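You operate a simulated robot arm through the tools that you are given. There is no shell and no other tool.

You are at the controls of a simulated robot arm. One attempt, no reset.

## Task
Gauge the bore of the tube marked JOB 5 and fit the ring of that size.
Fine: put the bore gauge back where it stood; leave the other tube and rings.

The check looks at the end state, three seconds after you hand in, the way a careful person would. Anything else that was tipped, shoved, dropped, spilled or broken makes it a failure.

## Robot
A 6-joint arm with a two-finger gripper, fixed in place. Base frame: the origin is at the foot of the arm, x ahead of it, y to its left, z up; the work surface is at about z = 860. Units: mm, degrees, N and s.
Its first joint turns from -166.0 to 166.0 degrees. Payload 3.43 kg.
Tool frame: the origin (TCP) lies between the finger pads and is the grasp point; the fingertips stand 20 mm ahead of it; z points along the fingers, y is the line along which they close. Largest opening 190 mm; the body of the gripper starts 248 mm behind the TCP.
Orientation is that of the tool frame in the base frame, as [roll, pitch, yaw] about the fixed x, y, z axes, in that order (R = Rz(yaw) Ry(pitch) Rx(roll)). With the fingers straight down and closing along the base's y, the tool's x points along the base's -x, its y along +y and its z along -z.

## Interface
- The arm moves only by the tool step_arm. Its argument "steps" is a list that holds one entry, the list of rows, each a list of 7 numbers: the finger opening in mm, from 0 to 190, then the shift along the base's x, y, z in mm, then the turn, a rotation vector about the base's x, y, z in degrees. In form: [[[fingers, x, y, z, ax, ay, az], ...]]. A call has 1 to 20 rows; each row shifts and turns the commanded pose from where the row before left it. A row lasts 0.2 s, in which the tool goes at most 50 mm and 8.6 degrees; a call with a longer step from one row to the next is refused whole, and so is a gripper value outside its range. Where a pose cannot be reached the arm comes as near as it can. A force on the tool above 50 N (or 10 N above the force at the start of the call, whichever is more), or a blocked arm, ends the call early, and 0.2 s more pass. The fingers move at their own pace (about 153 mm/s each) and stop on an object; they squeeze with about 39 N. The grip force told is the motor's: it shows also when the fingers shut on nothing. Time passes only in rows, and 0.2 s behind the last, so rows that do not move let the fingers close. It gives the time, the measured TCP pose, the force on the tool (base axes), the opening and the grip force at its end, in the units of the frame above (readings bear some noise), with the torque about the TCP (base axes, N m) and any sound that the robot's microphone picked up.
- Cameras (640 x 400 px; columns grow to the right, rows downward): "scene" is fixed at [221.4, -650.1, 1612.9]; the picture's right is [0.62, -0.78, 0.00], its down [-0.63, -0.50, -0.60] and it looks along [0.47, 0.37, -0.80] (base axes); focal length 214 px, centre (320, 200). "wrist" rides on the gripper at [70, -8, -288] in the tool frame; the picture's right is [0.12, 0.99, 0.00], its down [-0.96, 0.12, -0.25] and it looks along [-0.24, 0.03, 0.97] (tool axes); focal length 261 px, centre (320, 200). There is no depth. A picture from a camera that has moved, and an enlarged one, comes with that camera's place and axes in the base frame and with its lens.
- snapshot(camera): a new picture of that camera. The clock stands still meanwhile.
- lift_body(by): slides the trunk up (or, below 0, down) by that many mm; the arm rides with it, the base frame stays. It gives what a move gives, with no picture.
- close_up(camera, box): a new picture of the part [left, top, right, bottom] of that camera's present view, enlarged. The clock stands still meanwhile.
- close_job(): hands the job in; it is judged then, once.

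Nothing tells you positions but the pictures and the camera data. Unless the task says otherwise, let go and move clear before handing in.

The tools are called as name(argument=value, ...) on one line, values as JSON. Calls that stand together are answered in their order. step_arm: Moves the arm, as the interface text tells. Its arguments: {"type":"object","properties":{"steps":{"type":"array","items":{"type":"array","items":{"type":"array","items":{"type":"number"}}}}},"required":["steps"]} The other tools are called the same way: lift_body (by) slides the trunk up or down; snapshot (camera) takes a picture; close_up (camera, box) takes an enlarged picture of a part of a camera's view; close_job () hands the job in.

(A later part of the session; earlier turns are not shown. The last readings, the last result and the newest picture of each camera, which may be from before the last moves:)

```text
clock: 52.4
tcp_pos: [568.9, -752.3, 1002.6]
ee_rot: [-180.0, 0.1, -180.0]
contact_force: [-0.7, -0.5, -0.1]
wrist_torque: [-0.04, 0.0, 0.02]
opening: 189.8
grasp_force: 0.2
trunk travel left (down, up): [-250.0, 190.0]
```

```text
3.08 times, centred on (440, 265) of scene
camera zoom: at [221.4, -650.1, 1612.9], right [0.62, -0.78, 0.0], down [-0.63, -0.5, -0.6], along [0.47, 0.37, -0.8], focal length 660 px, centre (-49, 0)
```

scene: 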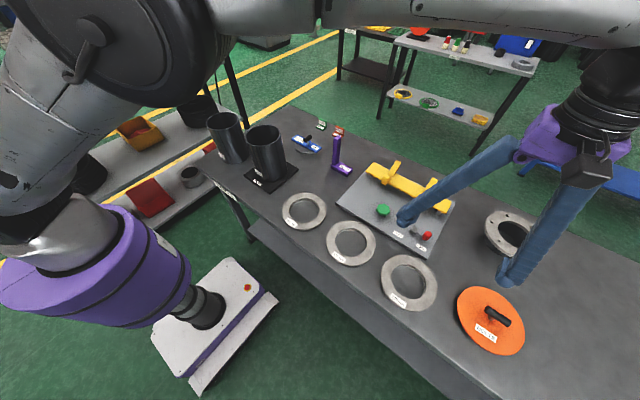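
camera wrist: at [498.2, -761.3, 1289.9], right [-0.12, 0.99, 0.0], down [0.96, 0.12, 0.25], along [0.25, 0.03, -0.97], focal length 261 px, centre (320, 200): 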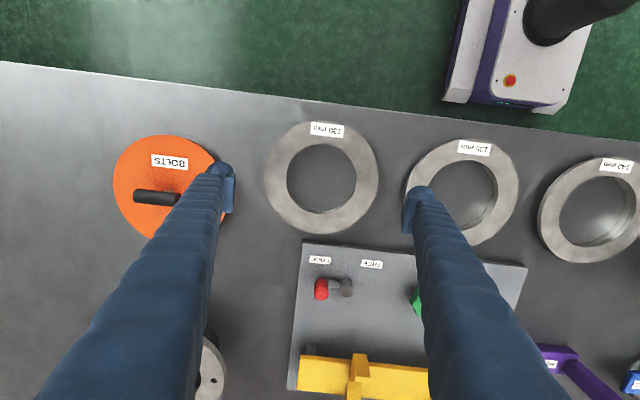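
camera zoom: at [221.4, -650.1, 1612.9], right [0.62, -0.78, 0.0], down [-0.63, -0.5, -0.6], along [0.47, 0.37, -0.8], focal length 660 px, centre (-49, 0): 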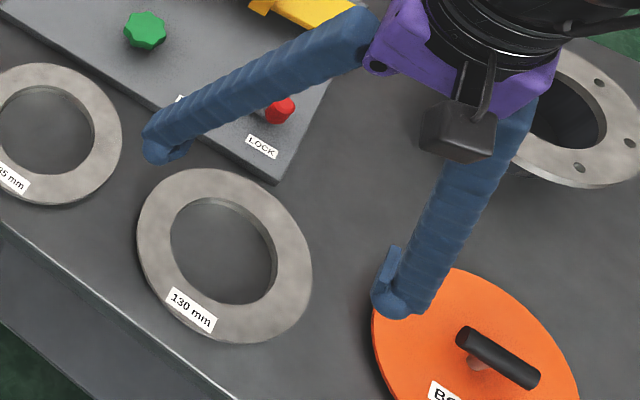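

The ring centre works out at (568.5, -750.5) with a radius of about 91, so the open fingers clear it by about 4 mm a side. I'll shift 1.3 mm in y and descend to just above the flange to check.

step_arm(steps=[[[190, 0, 1.3, -30, 0, 0, 0], [190, 0, 0, -30, 0, 0, 0], [190, 0, 0, -25, 0, 0, 0], [190, 0, 0, -10, 0, 0, 0], [190, 0, 0, 0, 0, 0, 0], [190, 0, 0, 0, 0, 0, 0]]])

snapshot(camera="wrist")

close_up(camera="wrist", box=[190, 130, 290, 230])

close_up(camera="wrist", box=[360, 130, 460, 230])

close_up(camera="scene", box=[370, 230, 480, 320])

```text
clock: 53.8
tcp_pos: [570.8, -751.6, 908.6]
ee_rot: [179.9, 0.1, -180.0]
contact_force: [0.3, -0.1, -0.5]
wrist_torque: [0.01, -0.04, 0.02]
opening: 190.1
grasp_force: 0.0
trunk travel left (down, up): [-250.0, 190.0]
```

```text
taken
camera wrist: at [500.3, -760.6, 1194.5], right [-0.12, 0.99, 0.0], down [0.96, 0.12, 0.25], along [0.24, 0.03, -0.97], focal length 261 px, centre (320, 200)
```

wrist: 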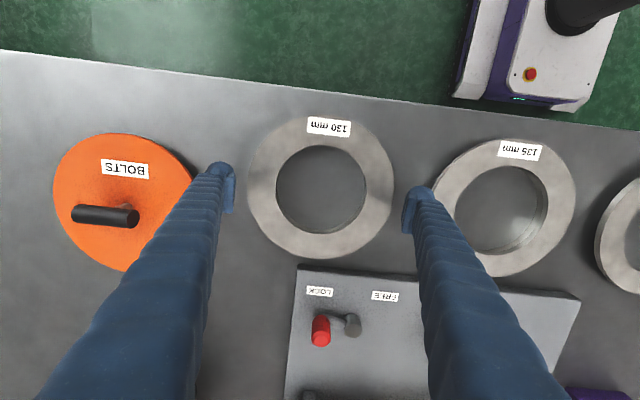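

```text
4.00 times, centred on (240, 180) of wrist
camera zoom: at [500.3, -760.6, 1194.5], right [-0.12, 0.99, 0.0], down [0.96, 0.12, 0.25], along [0.24, 0.03, -0.97], focal length 1043 px, centre (640, 280)
```

zoom: 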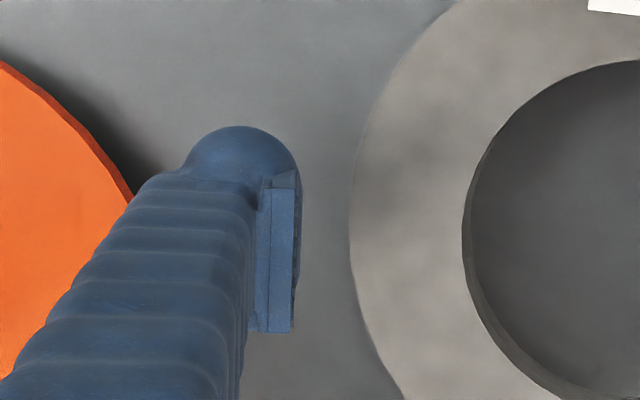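

```text
4.00 times, centred on (410, 180) of wrist
camera zoom: at [500.3, -760.6, 1194.5], right [-0.12, 0.99, 0.0], down [0.96, 0.12, 0.25], along [0.24, 0.03, -0.97], focal length 1043 px, centre (-40, 280)
```

zoom: 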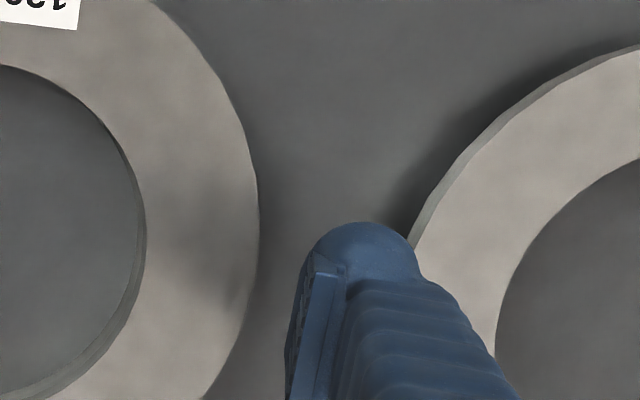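

```text
4.44 times, centred on (425, 275) of scene
camera zoom: at [221.4, -650.1, 1612.9], right [0.62, -0.78, 0.0], down [-0.63, -0.5, -0.6], along [0.47, 0.37, -0.8], focal length 953 px, centre (-147, -133)
```

zoom: 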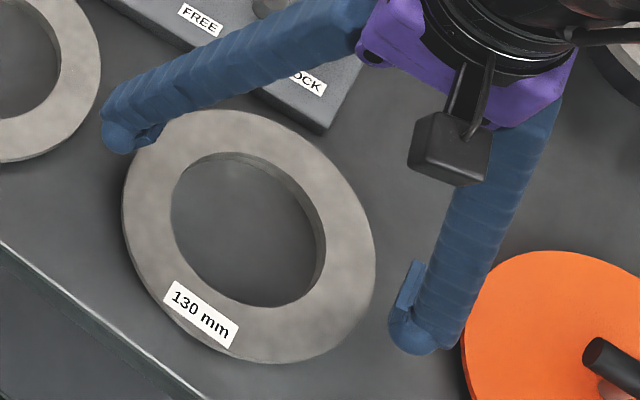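

The ring is centred in y and 2 mm off in x. I'll correct that and lower 20 mm so the pads come beside the flange.

step_arm(steps=[[[190, -2, 0, -8, 0, 0, 0], [190, 0, 0, -8, 0, 0, 0], [190, 0, 0, -4, 0, 0, 0], [190, 0, 0, 0, 0, 0, 0], [190, 0, 0, 0, 0, 0, 0]]])

close_up(camera="wrist", box=[190, 130, 290, 230])

close_up(camera="wrist", box=[360, 130, 460, 230])

close_up(camera="scene", box=[370, 230, 480, 320])

```text
clock: 55.0
tcp_pos: [568.3, -749.5, 885.7]
ee_rot: [180.0, 0.0, 180.0]
contact_force: [0.6, 0.5, -0.4]
wrist_torque: [-0.02, -0.02, 0.02]
opening: 190.0
grasp_force: 0.0
trunk travel left (down, up): [-250.0, 190.0]
```

```text
4.00 times, centred on (240, 180) of wrist
camera zoom: at [497.4, -759.2, 1173.8], right [-0.12, 0.99, 0.0], down [0.96, 0.12, 0.25], along [0.24, 0.03, -0.97], focal length 1043 px, centre (640, 280)
```

zoom: 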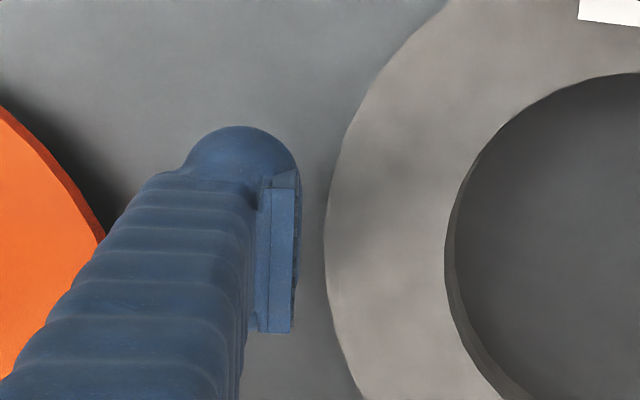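

```text
4.00 times, centred on (410, 180) of wrist
camera zoom: at [497.4, -759.2, 1173.8], right [-0.12, 0.99, 0.0], down [0.96, 0.12, 0.25], along [0.24, 0.03, -0.97], focal length 1043 px, centre (-40, 280)
```

zoom: 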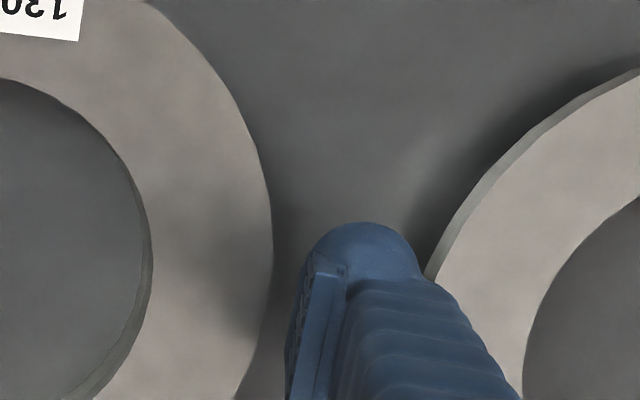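

```text
4.44 times, centred on (425, 275) of scene
camera zoom: at [221.4, -650.1, 1612.9], right [0.62, -0.78, 0.0], down [-0.63, -0.5, -0.6], along [0.47, 0.37, -0.8], focal length 953 px, centre (-147, -133)
```

zoom: 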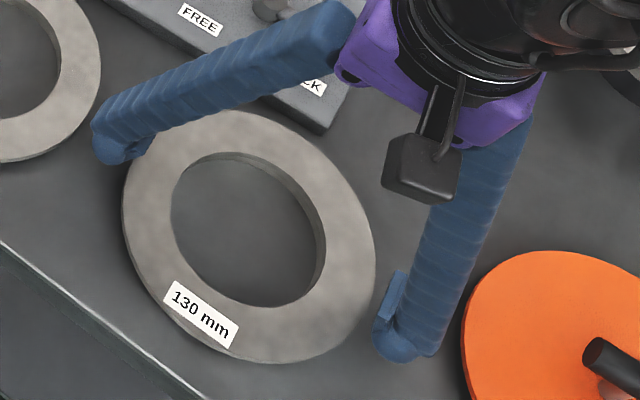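

The pads are beside the flange but about 1.4 mm off centre in y. I'll correct that, drop 2 mm more and close on the ring.

step_arm(steps=[[[190, 0.4, -1.4, -1, 0, 0, 0], [190, 0, 0, -1, 0, 0, 0], [190, 0, 0, 0, 0, 0, 0]]])

step_arm(steps=[[[180, 0, 0, 0, 0, 0, 0], [170, 0, 0, 0, 0, 0, 0], [165, 0, 0, 0, 0, 0, 0], [165, 0, 0, 0, 0, 0, 0]]])

snapshot(camera="wrist")

close_up(camera="scene", box=[370, 230, 480, 320])

```text
clock: 55.8
tcp_pos: [569.0, -751.8, 884.9]
ee_rot: [180.0, 0.0, -179.8]
contact_force: [-0.1, 0.0, -0.2]
wrist_torque: [-0.01, -0.01, -0.05]
opening: 190.2
grasp_force: 0.1
trunk travel left (down, up): [-250.0, 190.0]
```

```text
clock: 56.8
tcp_pos: [568.2, -753.3, 888.5]
ee_rot: [-179.7, 0.2, 179.9]
contact_force: [3.1, -13.2, 34.9]
wrist_torque: [2.33, -0.11, -0.17]
opening: 163.8
grasp_force: 0.2
trunk travel left (down, up): [-250.0, 190.0]
```

```text
taken
camera wrist: at [496.3, -761.3, 1176.1], right [-0.12, 0.99, -0.01], down [0.96, 0.12, 0.25], along [0.25, 0.02, -0.97], focal length 261 px, centre (320, 200)
```

wrist: 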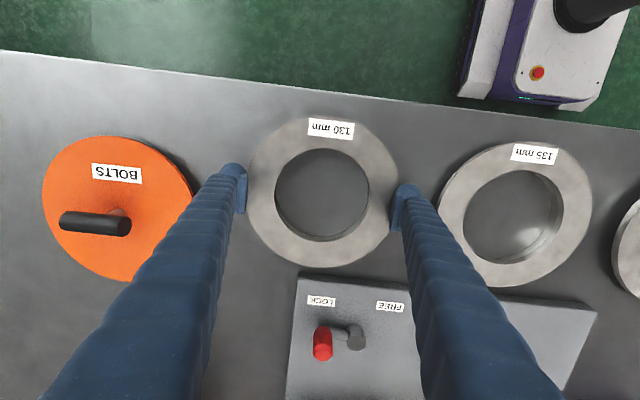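

```text
4.44 times, centred on (425, 275) of scene
camera zoom: at [221.4, -650.1, 1612.9], right [0.62, -0.78, 0.0], down [-0.63, -0.5, -0.6], along [0.47, 0.37, -0.8], focal length 953 px, centre (-147, -133)
```

zoom: 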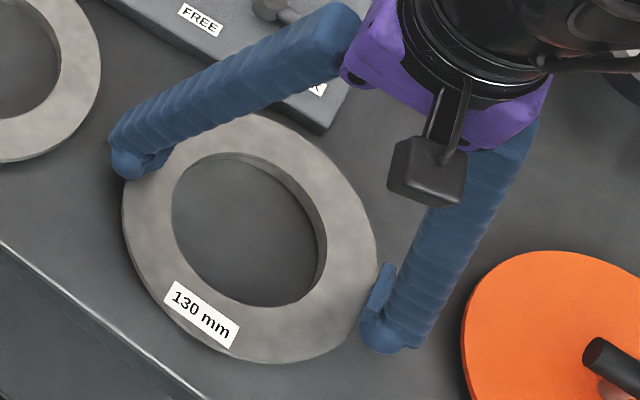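

Something is wrong: the fingers closed past the ring to 164 mm with a 35 N upward force, so at least one fingertip is riding on top of it. I'll raise slightly, reopen and work out the ring's true height.

step_arm(steps=[[[165, 0, 0, 4, 0, 0, 0], [165, 0, 0, 6, 0, 0, 0], [165, 0, 0, 10, 0, 0, 0], [165, 0, 0, 0, 0, 0, 0]]])

snapshot(camera="wrist")

close_up(camera="scene", box=[375, 245, 445, 315])

close_up(camera="wrist", box=[230, 100, 420, 280])

```text
clock: 57.8
tcp_pos: [567.5, -751.6, 904.7]
ee_rot: [-180.0, -0.1, 180.0]
contact_force: [-1.4, 0.4, 0.4]
wrist_torque: [-0.04, -0.04, -0.01]
opening: 164.6
grasp_force: 0.1
trunk travel left (down, up): [-250.0, 190.0]
```

```text
taken
camera wrist: at [498.0, -760.7, 1192.4], right [-0.12, 0.99, 0.0], down [0.96, 0.12, 0.25], along [0.24, 0.03, -0.97], focal length 261 px, centre (320, 200)
```

wrist: 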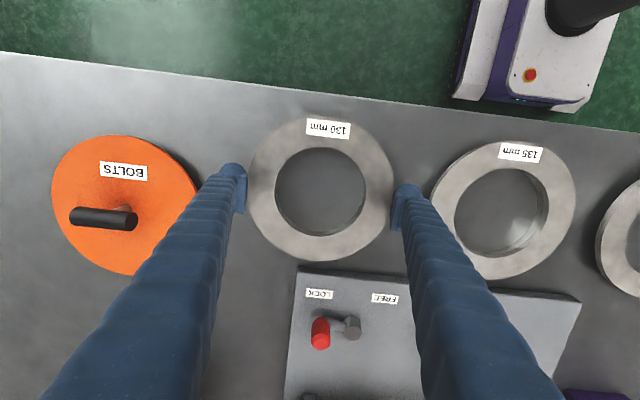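

```text
5.71 times, centred on (410, 280) of scene
camera zoom: at [221.4, -650.1, 1612.9], right [0.62, -0.78, 0.0], down [-0.63, -0.5, -0.6], along [0.47, 0.37, -0.8], focal length 1226 px, centre (-194, -257)
```

zoom: 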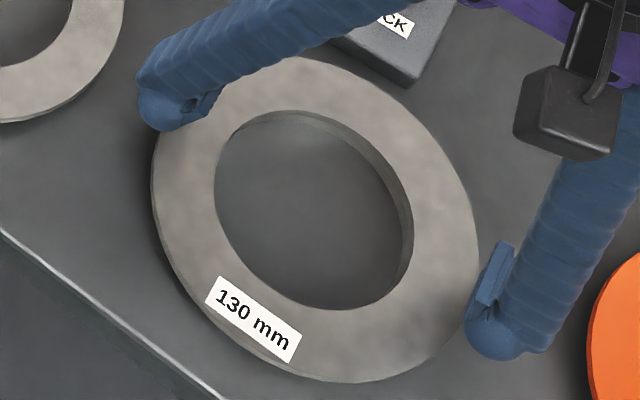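

```text
2.22 times, centred on (325, 190) of wrist
camera zoom: at [498.0, -760.7, 1192.4], right [-0.12, 0.99, 0.0], down [0.96, 0.12, 0.25], along [0.24, 0.03, -0.97], focal length 579 px, centre (309, 222)
```

zoom: 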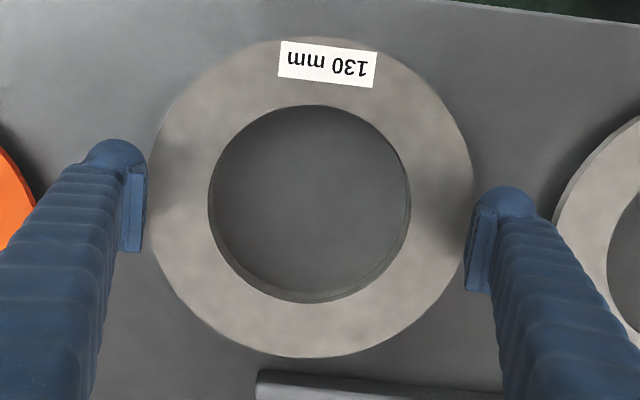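

The ring hasn't moved: its top is near z 884, so its diameter is nearer 180. That suggests the pads end higher than I assumed at wide opening, so I'll zoom in on the fingers to see where the pad plates really sit.

close_up(camera="scene", box=[446, 275, 482, 312])

close_up(camera="scene", box=[390, 245, 430, 275])

close_up(camera="wrist", box=[225, 150, 275, 220])

close_up(camera="wrist", box=[370, 170, 430, 240])

```text
10.81 times, centred on (464, 294) of scene
camera zoom: at [221.4, -650.1, 1612.9], right [0.62, -0.78, 0.0], down [-0.63, -0.5, -0.6], along [0.47, 0.37, -0.8], focal length 2319 px, centre (-1237, -811)
```

zoom: 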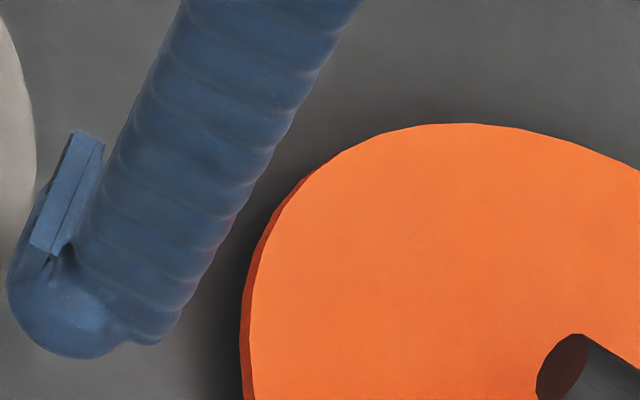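

```text
13.33 times, centred on (410, 260) of scene
camera zoom: at [221.4, -650.1, 1612.9], right [0.62, -0.78, 0.0], down [-0.63, -0.5, -0.6], along [0.47, 0.37, -0.8], focal length 2860 px, centre (-880, -600)
```

zoom: 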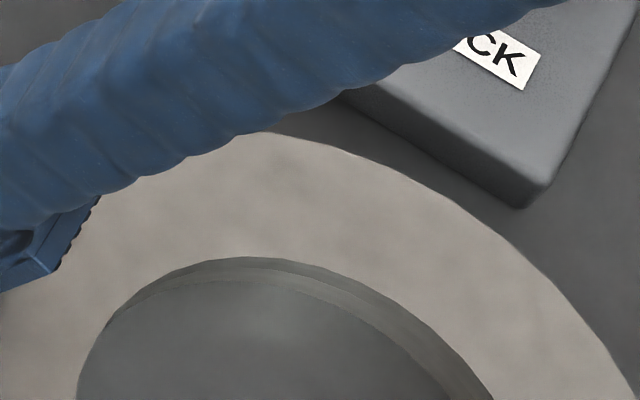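

```text
5.71 times, centred on (250, 185) of wrist
camera zoom: at [498.0, -760.7, 1192.4], right [-0.12, 0.99, 0.0], down [0.96, 0.12, 0.25], along [0.24, 0.03, -0.97], focal length 1489 px, centre (720, 286)
```

zoom: 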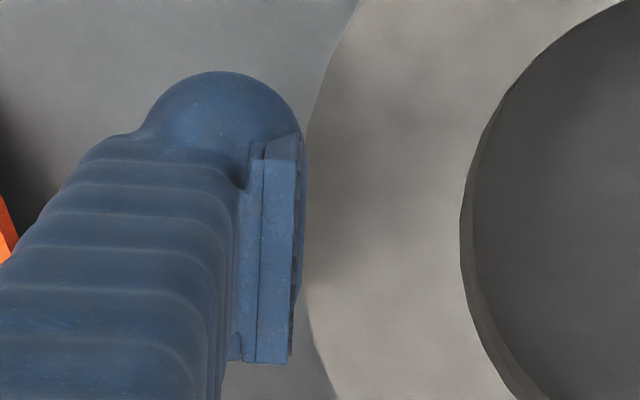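

```text
5.71 times, centred on (400, 205) of wrist
camera zoom: at [498.0, -760.7, 1192.4], right [-0.12, 0.99, 0.0], down [0.96, 0.12, 0.25], along [0.24, 0.03, -0.97], focal length 1489 px, centre (-137, 171)
```

zoom: 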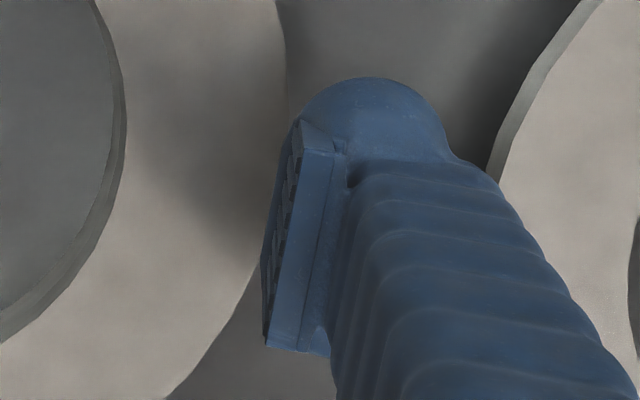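

The pads turn out to end about 3 mm below the TCP, with the rounded fingertips 17 mm lower still, so last time they only caught the top lip of the flange. I'll reopen, re-centre and come in lower, with the tips just above the bench, feeling for contact.

step_arm(steps=[[[165, 0, 0, 8, 0, 0, 0], [190, -0.8, 0.7, 0, 0, 0, 0], [190, 0, 0, 0, 0, 0, 0], [190, 0, 0, -10, 0, 0, 0], [190, 0, 0, -10, 0, 0, 0], [190, 0, 0, -8, 0, 0, 0], [190, 0, 0, 0, 0, 0, 0]]])

close_up(camera="wrist", box=[220, 90, 420, 215])

close_up(camera="scene", box=[445, 275, 485, 315])

```text
clock: 59.4
tcp_pos: [568.5, -751.8, 885.6]
ee_rot: [-180.0, 0.0, -179.9]
contact_force: [0.0, 0.3, -0.3]
wrist_torque: [-0.01, -0.03, -0.01]
opening: 189.9
grasp_force: 0.1
trunk travel left (down, up): [-250.0, 190.0]
```

```text
3.20 times, centred on (320, 152) of wrist
camera zoom: at [497.8, -760.3, 1172.5], right [-0.12, 0.99, 0.0], down [0.96, 0.12, 0.25], along [0.25, 0.03, -0.97], focal length 834 px, centre (320, 352)
```

zoom: 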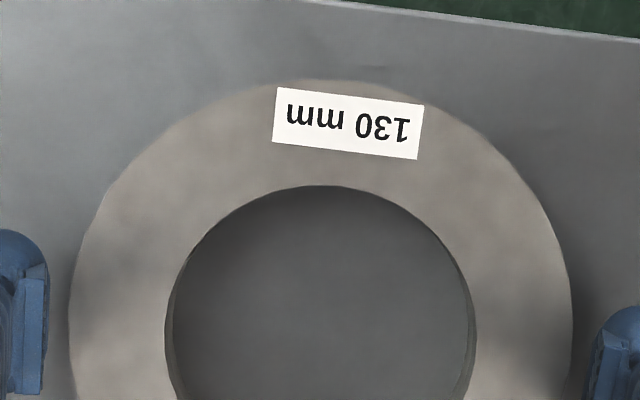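

```text
10.00 times, centred on (465, 295) of scene
camera zoom: at [221.4, -650.1, 1612.9], right [0.62, -0.78, 0.0], down [-0.63, -0.5, -0.6], along [0.47, 0.37, -0.8], focal length 2145 px, centre (-1130, -750)
```

zoom: 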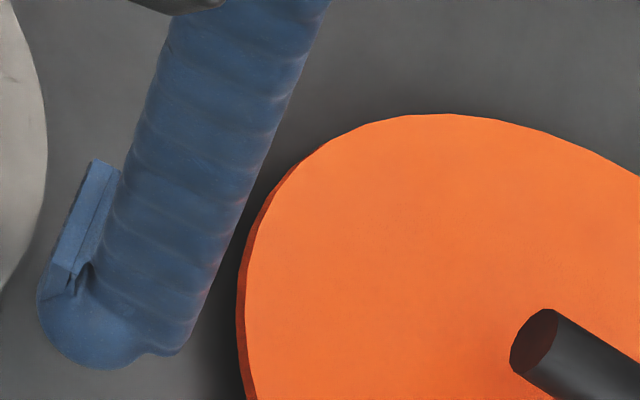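

The fingers are centred with equal gaps on both sides. I'll step down in millimetres and watch the vertical force for the bench.

step_arm(steps=[[[190, 0, 0, -1.5, 0, 0, 0], [190, 0, 0, -1.5, 0, 0, 0], [190, 0, 0, 0, 0, 0, 0]]])

step_arm(steps=[[[190, 0, 0, -1, 0, 0, 0], [190, 0, 0, 0, 0, 0, 0]]])

```text
clock: 60.2
tcp_pos: [569.1, -750.8, 882.0]
ee_rot: [180.0, 0.0, 180.0]
contact_force: [-0.5, 0.0, 0.0]
wrist_torque: [-0.02, -0.02, 0.01]
opening: 189.9
grasp_force: 0.1
trunk travel left (down, up): [-250.0, 190.0]
```

```text
clock: 60.8
tcp_pos: [568.2, -750.6, 880.0]
ee_rot: [-180.0, 0.0, 180.0]
contact_force: [0.8, 0.3, 0.6]
wrist_torque: [0.01, -0.01, 0.0]
opening: 190.3
grasp_force: 0.2
trunk travel left (down, up): [-250.0, 190.0]
```

There's still no bench contact near z 880.5, so I'll continue down a millimetre at a time.

step_arm(steps=[[[190, 0, 0, -1, 0, 0, 0], [190, 0, 0, 0, 0, 0, 0]]])

step_arm(steps=[[[190, 0, 0, -1, 0, 0, 0], [190, 0, 0, 0, 0, 0, 0]]])

close_up(camera="scene", box=[440, 275, 480, 315])

close_up(camera="wrist", box=[190, 130, 290, 230])

close_up(camera="wrist", box=[360, 130, 460, 230])

```text
clock: 61.4
tcp_pos: [567.6, -750.6, 879.2]
ee_rot: [-180.0, 0.1, -180.0]
contact_force: [0.0, -0.2, 0.1]
wrist_torque: [-0.02, 0.0, 0.02]
opening: 190.2
grasp_force: 0.1
trunk travel left (down, up): [-250.0, 190.0]
```

```text
clock: 62.0
tcp_pos: [569.1, -750.1, 877.9]
ee_rot: [179.9, 0.0, -180.0]
contact_force: [-0.1, -0.7, -0.1]
wrist_torque: [-0.01, 0.0, -0.01]
opening: 190.1
grasp_force: 0.0
trunk travel left (down, up): [-250.0, 190.0]
```

```text
10.00 times, centred on (460, 295) of scene
camera zoom: at [221.4, -650.1, 1612.9], right [0.62, -0.78, 0.0], down [-0.63, -0.5, -0.6], along [0.47, 0.37, -0.8], focal length 2145 px, centre (-1080, -750)
```

zoom: 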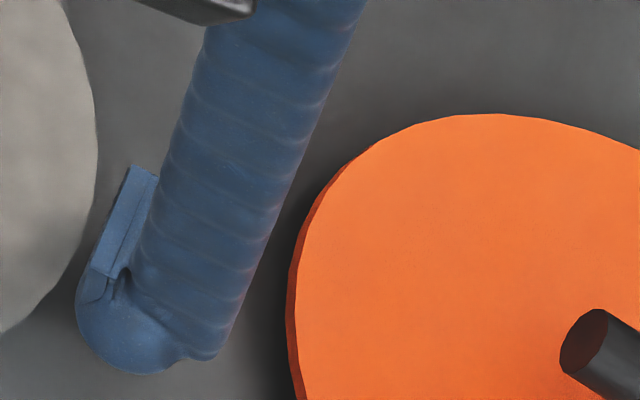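

```text
4.00 times, centred on (240, 180) of wrist
camera zoom: at [497.6, -759.9, 1165.5], right [-0.12, 0.99, 0.0], down [0.96, 0.12, 0.25], along [0.24, 0.03, -0.97], focal length 1043 px, centre (640, 280)
```

zoom: 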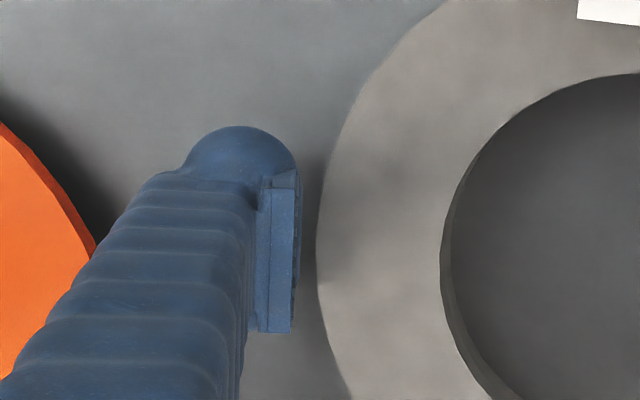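

```text
4.00 times, centred on (410, 180) of wrist
camera zoom: at [497.6, -759.9, 1165.5], right [-0.12, 0.99, 0.0], down [0.96, 0.12, 0.25], along [0.24, 0.03, -0.97], focal length 1043 px, centre (-40, 280)
```

zoom: 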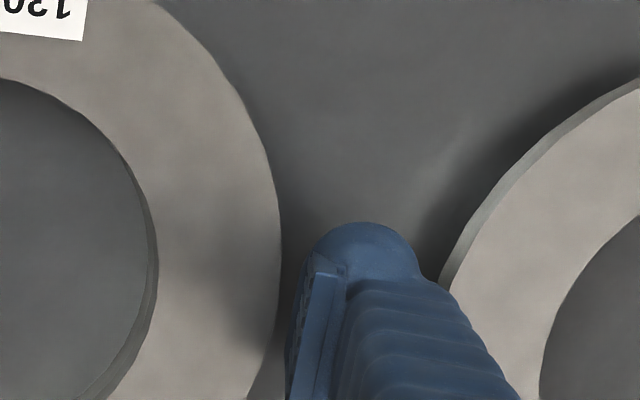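

There's still no bench contact at z 878, so at wide opening the tips sit a little higher than stated. I'll nudge 0.8 mm in y, go down 1 mm more and close gradually while checking the force.

step_arm(steps=[[[190, 0, -0.8, -1, 0, 0, 0], [190, 0, 0, 0, 0, 0, 0], [184, 0, 0, 0, 0, 0, 0], [184, 0, 0, 0, 0, 0, 0]]])

step_arm(steps=[[[180, 0, 0, 0, 0, 0, 0], [178, 0, 0, 0, 0, 0, 0], [176, 0, 0, 0, 0, 0, 0], [176, 0, 0, 0, 0, 0, 0]]])

```text
clock: 63.0
tcp_pos: [568.0, -751.3, 877.1]
ee_rot: [180.0, 0.0, 179.9]
contact_force: [-0.1, 0.0, 1.0]
wrist_torque: [0.12, 0.04, 0.02]
opening: 184.2
grasp_force: 0.5
trunk travel left (down, up): [-250.0, 190.0]
```

```text
clock: 64.0
tcp_pos: [565.9, -749.4, 876.9]
ee_rot: [179.8, -0.3, -180.0]
contact_force: [-3.8, -0.1, 24.2]
wrist_torque: [2.36, 0.13, 0.43]
opening: 180.1
grasp_force: 3.0
trunk travel left (down, up): [-250.0, 190.0]
```

The fingers stopped at 180 mm, which fits the ring's diameter, but there's a 24 N upward force at the +y finger. I'll look before squeezing harder.

close_up(camera="wrist", box=[370, 130, 450, 230])

close_up(camera="wrist", box=[200, 130, 290, 230])

close_up(camera="scene", box=[370, 235, 470, 320])

close_up(camera="scene", box=[380, 240, 420, 275])

```text
4.00 times, centred on (410, 180) of wrist
camera zoom: at [496.9, -759.8, 1163.5], right [-0.12, 0.99, 0.0], down [0.96, 0.11, 0.24], along [0.24, 0.03, -0.97], focal length 1043 px, centre (-40, 280)
```

zoom: 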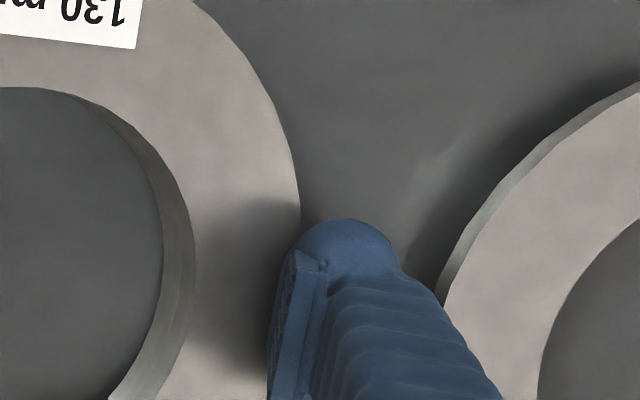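

```text
4.00 times, centred on (245, 180) of wrist
camera zoom: at [496.9, -759.8, 1163.5], right [-0.12, 0.99, 0.0], down [0.96, 0.11, 0.24], along [0.24, 0.03, -0.97], focal length 1043 px, centre (620, 280)
```

zoom: 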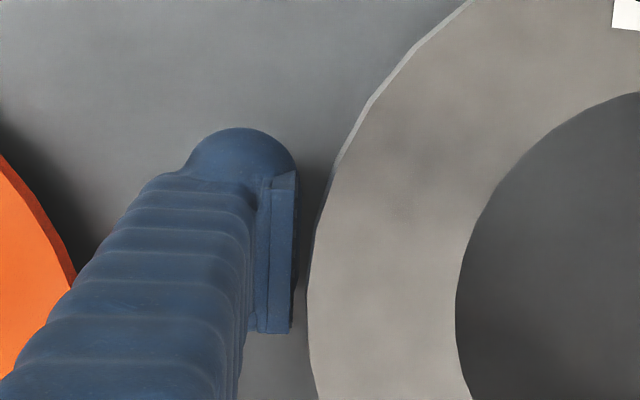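

```text
4.71 times, centred on (420, 278) of scene
camera zoom: at [221.4, -650.1, 1612.9], right [0.62, -0.78, 0.0], down [-0.63, -0.5, -0.6], along [0.47, 0.37, -0.8], focal length 1009 px, centre (-151, -165)
```

zoom: 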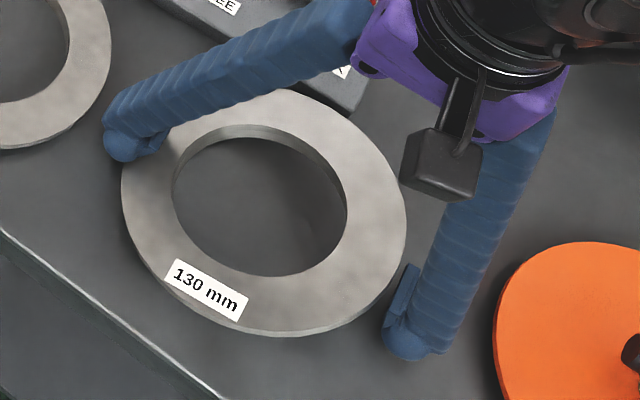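

```text
11.43 times, centred on (400, 258) of scene
camera zoom: at [221.4, -650.1, 1612.9], right [0.62, -0.78, 0.0], down [-0.63, -0.5, -0.6], along [0.47, 0.37, -0.8], focal length 2451 px, centre (-594, -457)
```

zoom: 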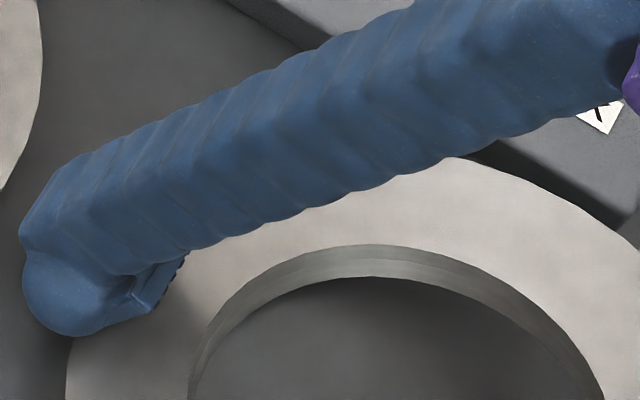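

The +y pad is pressing on top of the flange and has tipped the ring slightly. I'll back off gently upwards so it lies flat again, then open.

step_arm(steps=[[[176, 0, 0, 1, 0, 0, 0], [176, 0, 0, 1, 0, 0, 0], [178, 0, 0, 1.5, 0, 0, 0], [180, 0, 0, 2, 0, 0, 0], [182, 0, 0, 2, 0, 0, 0], [182, 0, 0, 3, 0, 0, 0], [182, 0, 0, 4, 0, 0, 0], [182, 0, 0, 0, 0, 0, 0]]])

close_up(camera="scene", box=[370, 235, 470, 320])

close_up(camera="wrist", box=[200, 90, 440, 260])

```text
clock: 65.8
tcp_pos: [567.4, -750.0, 890.6]
ee_rot: [-179.9, -0.1, 180.0]
contact_force: [0.5, -1.1, 0.5]
wrist_torque: [-0.02, -0.02, 0.05]
opening: 181.7
grasp_force: 0.0
trunk travel left (down, up): [-250.0, 190.0]
```

```text
4.71 times, centred on (420, 278) of scene
camera zoom: at [221.4, -650.1, 1612.9], right [0.62, -0.78, 0.0], down [-0.63, -0.5, -0.6], along [0.47, 0.37, -0.8], focal length 1009 px, centre (-151, -165)
```

zoom: 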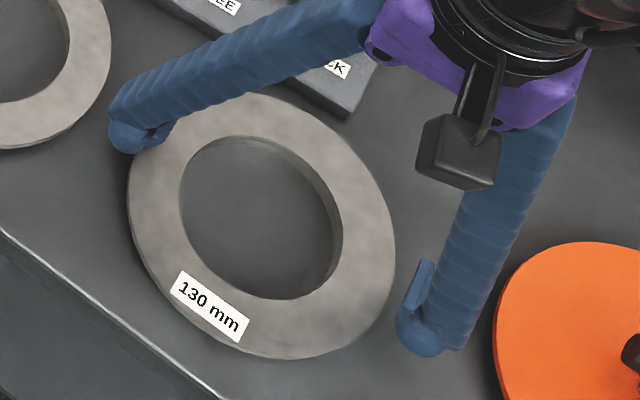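

```text
2.35 times, centred on (320, 175) of wrist
camera zoom: at [497.1, -760.0, 1179.2], right [-0.12, 0.99, 0.0], down [0.96, 0.12, 0.25], along [0.24, 0.03, -0.97], focal length 613 px, centre (320, 259)
```

zoom: 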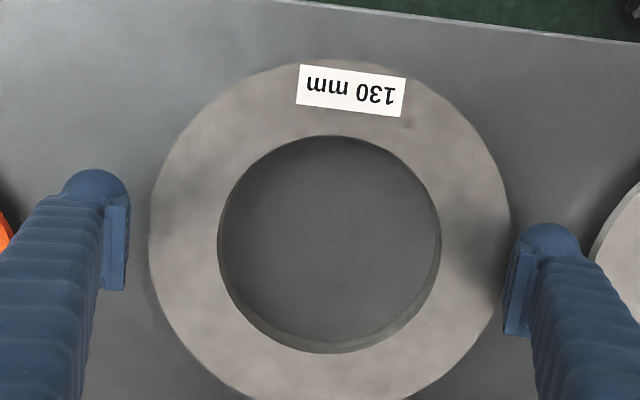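

The ring is flat again, moved only about 3 mm, to roughly (565.4, -747). I need its true height, so I'll rise and take two displaced wrist views for parallax.

step_arm(steps=[[[190, -20, 0, 20, 0, 0, 0], [190, -20, 0, 20, 0, 0, 0], [190, -20, 0, 20, 0, 0, 0], [190, 0, 0, 0, 0, 0, 0], [190, 0, 0, 0, 0, 0, 0]]])

close_up(camera="wrist", box=[220, 100, 420, 260])

step_arm(steps=[[[190, 30, 0, 0, 0, 0, 0], [190, 30, 0, 0, 0, 0, 0], [190, 30, 0, 0, 0, 0, 0], [190, 30, 0, 0, 0, 0, 0], [190, 0, 0, 0, 0, 0, 0], [190, 0, 0, 0, 0, 0, 0]]])

close_up(camera="wrist", box=[220, 0, 420, 160])

snapshot(camera="wrist")

```text
clock: 67.0
tcp_pos: [505.5, -753.0, 953.4]
ee_rot: [179.9, 0.0, 179.9]
contact_force: [0.2, 0.3, -0.3]
wrist_torque: [0.07, 0.0, -0.03]
opening: 189.8
grasp_force: 0.1
trunk travel left (down, up): [-250.0, 190.0]
```

```text
2.50 times, centred on (320, 180) of wrist
camera zoom: at [436.2, -762.0, 1239.5], right [-0.12, 0.99, 0.0], down [0.96, 0.12, 0.25], along [0.24, 0.03, -0.97], focal length 652 px, centre (320, 250)
```

zoom: 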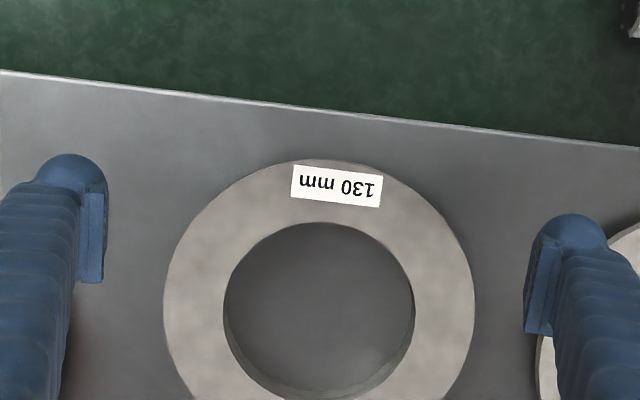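

```text
clock: 68.4
tcp_pos: [627.3, -752.5, 951.4]
ee_rot: [-179.9, -0.1, 180.0]
contact_force: [-0.8, -0.3, 0.3]
wrist_torque: [0.0, -0.02, 0.0]
opening: 190.3
grasp_force: 0.0
trunk travel left (down, up): [-250.0, 190.0]
```

```text
2.50 times, centred on (320, 80) of wrist
camera zoom: at [557.3, -761.5, 1238.2], right [-0.12, 0.99, 0.0], down [0.96, 0.12, 0.25], along [0.24, 0.03, -0.97], focal length 652 px, centre (320, 500)
```

zoom: 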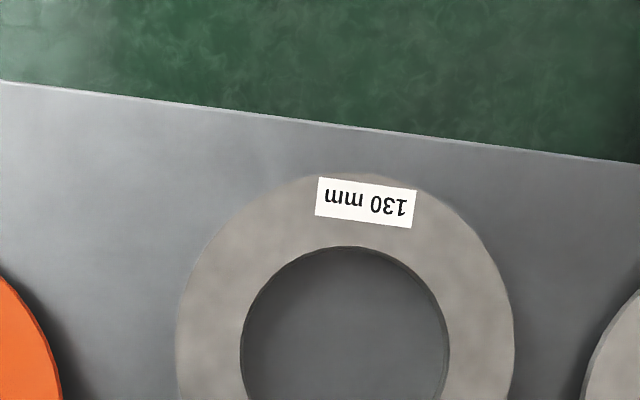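

```text
taken
camera wrist: at [557.3, -761.5, 1238.2], right [-0.12, 0.99, 0.0], down [0.96, 0.12, 0.25], along [0.24, 0.03, -0.97], focal length 261 px, centre (320, 200)
```

wrist: 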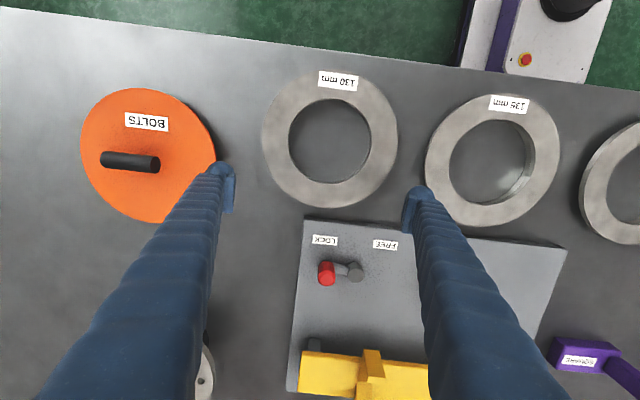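

Parallax puts the ring's top about 19 mm above the bench (z ≈ 879). The pads can't get down to its rim because the rounded tips reach about 20 mm below them. Instead I'll put the nearly closed fingers inside the ring's 113 mm hole, push outward and test the hold with a tiny lift, so I'm centring over the hole.

step_arm(steps=[[[100, -31, 2.5, 0, 0, 0, 0], [20, -31, 2.5, 0, 0, 0, 0], [16, 0, 0, 0, 0, 0, 0], [16, 0, 0, 0, 0, 0, 0], [16, 0, 0, 0, 0, 0, 0]]])

snapshot(camera="wrist")

close_up(camera="wrist", box=[220, 80, 420, 240])

close_up(camera="scene", box=[380, 200, 480, 300])

```text
clock: 69.6
tcp_pos: [566.3, -746.9, 951.8]
ee_rot: [180.0, 0.0, -179.9]
contact_force: [0.6, -0.1, 0.7]
wrist_torque: [-0.06, 0.0, -0.02]
opening: 16.2
grasp_force: 0.1
trunk travel left (down, up): [-250.0, 190.0]
```

```text
taken
camera wrist: at [495.3, -756.1, 1238.9], right [-0.12, 0.99, 0.0], down [0.96, 0.12, 0.25], along [0.24, 0.03, -0.97], focal length 261 px, centre (320, 200)
```

wrist: 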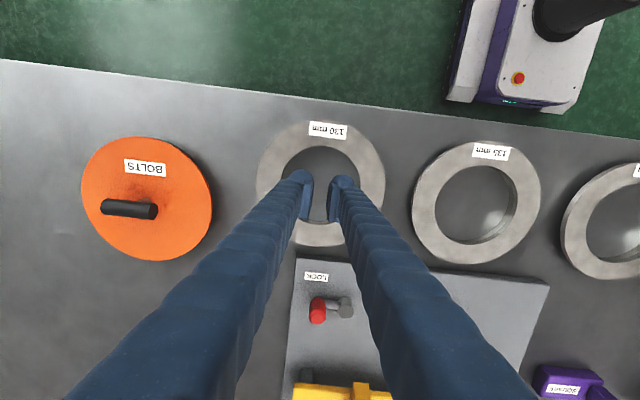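

```text
2.50 times, centred on (320, 160) of wrist
camera zoom: at [495.3, -756.1, 1238.9], right [-0.12, 0.99, 0.0], down [0.96, 0.12, 0.25], along [0.24, 0.03, -0.97], focal length 652 px, centre (320, 300)
```

zoom: 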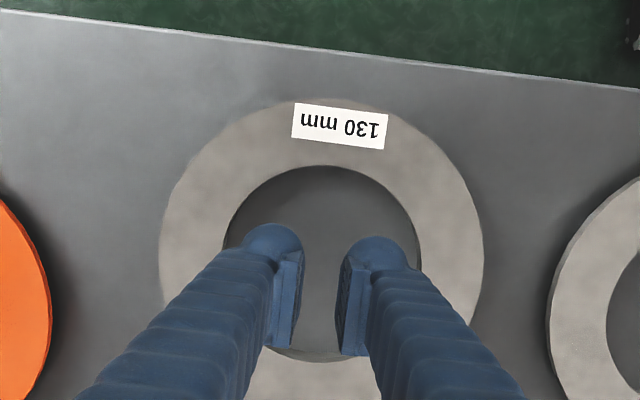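

```text
4.00 times, centred on (430, 250) of scene
camera zoom: at [221.4, -650.1, 1612.9], right [0.62, -0.78, 0.0], down [-0.63, -0.5, -0.6], along [0.47, 0.37, -0.8], focal length 858 px, centre (-120, 0)
```

zoom: 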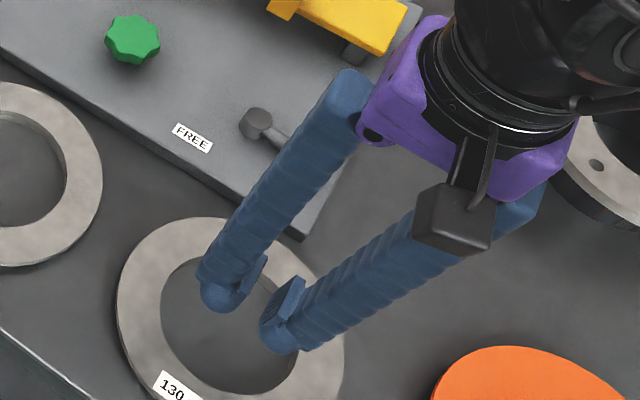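

At small openings the arms lean inward, so an inside hold would tend to shed the ring. I never actually found the bench at full opening, so I'll open wide, centre on the ring and feel downward for it. That tells me how far the fingers can really go.

step_arm(steps=[[[100, 0, 0, 0, 0, 0, 0], [190, 0, 0, 0, 0, 0, 0], [190, 0, 0, 0, 0, 0, 0], [190, 0, 0, -20, 0, 0, 0], [190, 0, 0, -25, 0, 0, 0], [190, 0, 0, -15, 0, 0, 0], [190, 0, 0, -8, 0, 0, 0], [190, 0, 0, 0, 0, 0, 0], [190, 0, 0, 0, 0, 0, 0]]])

close_up(camera="wrist", box=[200, 90, 440, 260])

```text
clock: 71.6
tcp_pos: [566.5, -746.6, 885.0]
ee_rot: [-179.9, 0.1, 180.0]
contact_force: [0.1, 0.6, -0.5]
wrist_torque: [0.0, -0.03, -0.01]
opening: 190.1
grasp_force: 0.2
trunk travel left (down, up): [-250.0, 190.0]
```

```text
2.35 times, centred on (320, 175) of wrist
camera zoom: at [495.2, -756.2, 1172.2], right [-0.12, 0.99, 0.0], down [0.96, 0.12, 0.25], along [0.24, 0.03, -0.97], focal length 613 px, centre (320, 259)
```

zoom: 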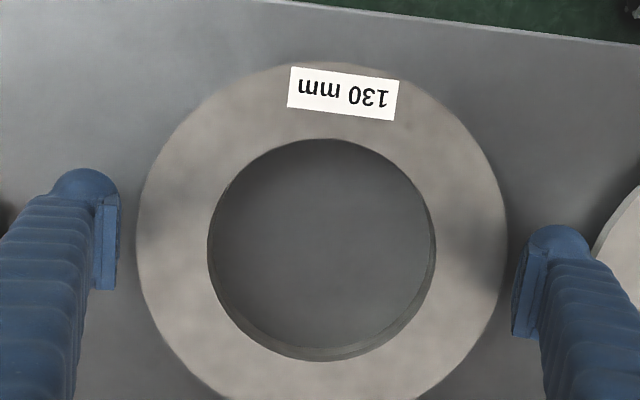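

The ring is centred between the fingers. I'll step down and watch for bench contact.

step_arm(steps=[[[190, 0, -0.4, -2, 0, 0, 0], [190, 0, 0, -2, 0, 0, 0], [190, 0, 0, -2, 0, 0, 0], [190, 0, 0, 0, 0, 0, 0]]])

step_arm(steps=[[[190, 0, 0, -1, 0, 0, 0], [190, 0, 0, -1, 0, 0, 0], [190, 0, 0, 0, 0, 0, 0]]])

step_arm(steps=[[[190, 0, 0, -1, 0, 0, 0], [190, 0, 0, -1, 0, 0, 0], [190, 0, 0, 0, 0, 0, 0]]])

```text
clock: 72.6
tcp_pos: [565.6, -747.7, 878.3]
ee_rot: [179.9, -0.1, 180.0]
contact_force: [0.5, 0.0, 0.0]
wrist_torque: [-0.01, 0.02, 0.03]
opening: 190.2
grasp_force: 0.1
trunk travel left (down, up): [-250.0, 190.0]
```

```text
clock: 73.4
tcp_pos: [565.8, -746.4, 877.4]
ee_rot: [180.0, 0.1, 180.0]
contact_force: [-0.7, 0.2, -0.7]
wrist_torque: [-0.03, 0.01, 0.01]
opening: 190.0
grasp_force: 0.0
trunk travel left (down, up): [-250.0, 190.0]
```

```text
clock: 74.2
tcp_pos: [566.1, -745.6, 874.0]
ee_rot: [-180.0, 0.0, -180.0]
contact_force: [-0.3, 0.1, 0.0]
wrist_torque: [-0.01, -0.01, -0.03]
opening: 190.2
grasp_force: 0.1
trunk travel left (down, up): [-250.0, 190.0]
```

There's still no bench contact at z 874, so the tips really do ride higher at wide opening. Continuing down.

step_arm(steps=[[[190, 0, 0, -1, 0, 0, 0], [190, 0, 0, -1, 0, 0, 0], [190, 0, 0, 0, 0, 0, 0]]])

step_arm(steps=[[[190, 0, 0, -1, 0, 0, 0], [190, 0, 0, -1, 0, 0, 0], [190, 0, 0, 0, 0, 0, 0]]])

close_up(camera="wrist", box=[200, 90, 440, 260])

close_up(camera="scene", box=[370, 235, 480, 320])

```text
clock: 75.0
tcp_pos: [566.5, -746.6, 872.2]
ee_rot: [-179.9, -0.1, -179.9]
contact_force: [0.0, -0.5, -0.3]
wrist_torque: [-0.01, -0.01, 0.01]
opening: 190.1
grasp_force: 0.1
trunk travel left (down, up): [-250.0, 190.0]
```

```text
clock: 75.8
tcp_pos: [565.4, -746.4, 870.0]
ee_rot: [179.9, 0.0, 180.0]
contact_force: [-0.1, 0.8, -0.1]
wrist_torque: [-0.01, -0.01, 0.01]
opening: 190.1
grasp_force: 0.0
trunk travel left (down, up): [-250.0, 190.0]
```

```text
2.35 times, centred on (320, 175) of wrist
camera zoom: at [495.2, -755.6, 1157.0], right [-0.12, 0.99, 0.0], down [0.96, 0.12, 0.25], along [0.24, 0.03, -0.97], focal length 613 px, centre (320, 259)
```

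zoom: 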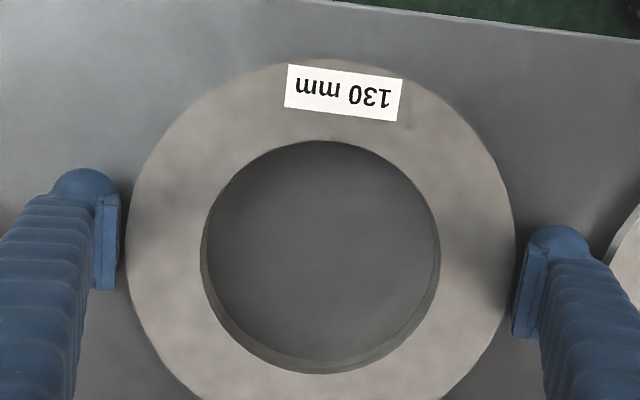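

```text
4.71 times, centred on (425, 278) of scene
camera zoom: at [221.4, -650.1, 1612.9], right [0.62, -0.78, 0.0], down [-0.63, -0.5, -0.6], along [0.47, 0.37, -0.8], focal length 1009 px, centre (-174, -165)
```

zoom: 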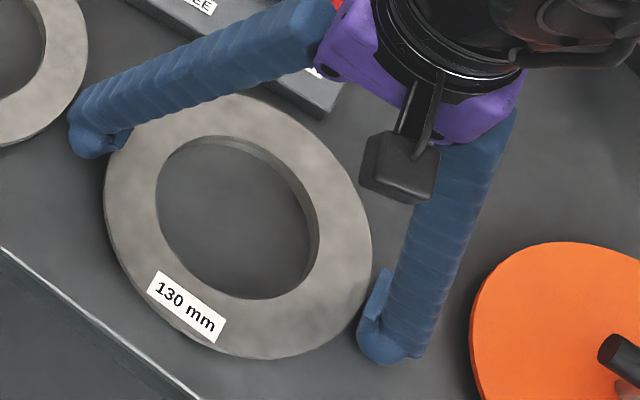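

Even at z 870 the tips haven't touched. I'll shift 1.5 mm to re-centre on the ring and keep feeling down.

step_arm(steps=[[[190, 0, -0.8, 0, 0, 0, 0], [190, 0, -0.7, -1, 0, 0, 0], [190, 0, 0, -1, 0, 0, 0], [190, 0, 0, 0, 0, 0, 0]]])

step_arm(steps=[[[190, 0, 0, -1, 0, 0, 0], [190, 0, 0, -1, 0, 0, 0], [190, 0, 0, 0, 0, 0, 0]]])

step_arm(steps=[[[190, 0, 0, -1, 0, 0, 0], [190, 0, 0, 0, 0, 0, 0]]])

```text
clock: 76.8
tcp_pos: [566.1, -746.7, 867.0]
ee_rot: [180.0, 0.0, 179.9]
contact_force: [0.7, 1.5, -0.7]
wrist_torque: [0.05, 0.0, 0.03]
opening: 190.1
grasp_force: 0.1
trunk travel left (down, up): [-250.0, 190.0]
```

```text
clock: 77.6
tcp_pos: [566.2, -748.2, 866.7]
ee_rot: [-180.0, 0.0, 180.0]
contact_force: [-1.3, -0.5, 12.7]
wrist_torque: [1.36, -0.01, 0.11]
opening: 190.0
grasp_force: 0.1
trunk travel left (down, up): [-250.0, 190.0]
```

```text
clock: 78.2
tcp_pos: [566.8, -748.0, 868.4]
ee_rot: [-179.9, 0.0, -180.0]
contact_force: [2.4, -2.1, 23.1]
wrist_torque: [2.4, -0.01, -0.21]
opening: 190.2
grasp_force: 0.1
trunk travel left (down, up): [-250.0, 190.0]
```

The +y fingertip touched the bench at about z 867, so at full opening the tips are only about 7 mm below the TCP. I'll raise to about 869.5 and close in small steps, watching the forces.

step_arm(steps=[[[190, 0, 0, 2, 0.2, 0, 0], [190, 0, 0, 2.4, 0, 0, 0], [190, 0, 0, 0, 0, 0, 0]]])

step_arm(steps=[[[187, 0, 0, 0, 0, 0, 0], [185, 0, 0, 0, 0, 0, 0], [185, 0, 0, 0, 0, 0, 0]]])

close_up(camera="wrist", box=[200, 90, 440, 260])

```text
clock: 79.0
tcp_pos: [564.6, -746.7, 868.8]
ee_rot: [179.7, -0.2, 179.9]
contact_force: [-0.1, -0.3, -0.9]
wrist_torque: [0.02, 0.0, -0.01]
opening: 190.0
grasp_force: 0.1
trunk travel left (down, up): [-250.0, 190.0]
```

```text
clock: 79.8
tcp_pos: [565.9, -748.2, 869.3]
ee_rot: [179.8, 0.0, 179.9]
contact_force: [-0.5, 1.1, 1.1]
wrist_torque: [0.07, 0.07, 0.02]
opening: 186.6
grasp_force: 1.2
trunk travel left (down, up): [-250.0, 190.0]
```

```text
2.35 times, centred on (320, 175) of wrist
camera zoom: at [495.3, -758.2, 1156.9], right [-0.12, 0.99, 0.0], down [0.96, 0.11, 0.25], along [0.24, 0.03, -0.97], focal length 613 px, centre (320, 259)
```

zoom: 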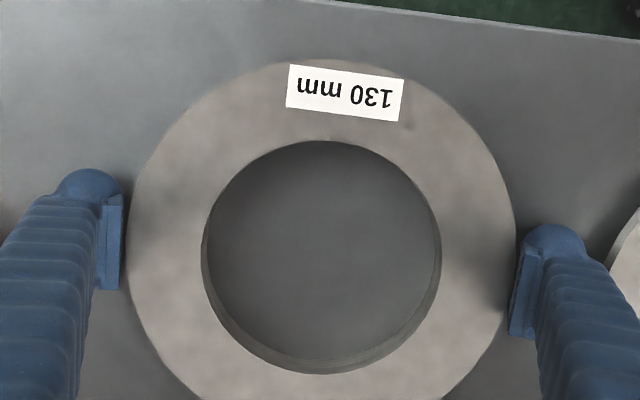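

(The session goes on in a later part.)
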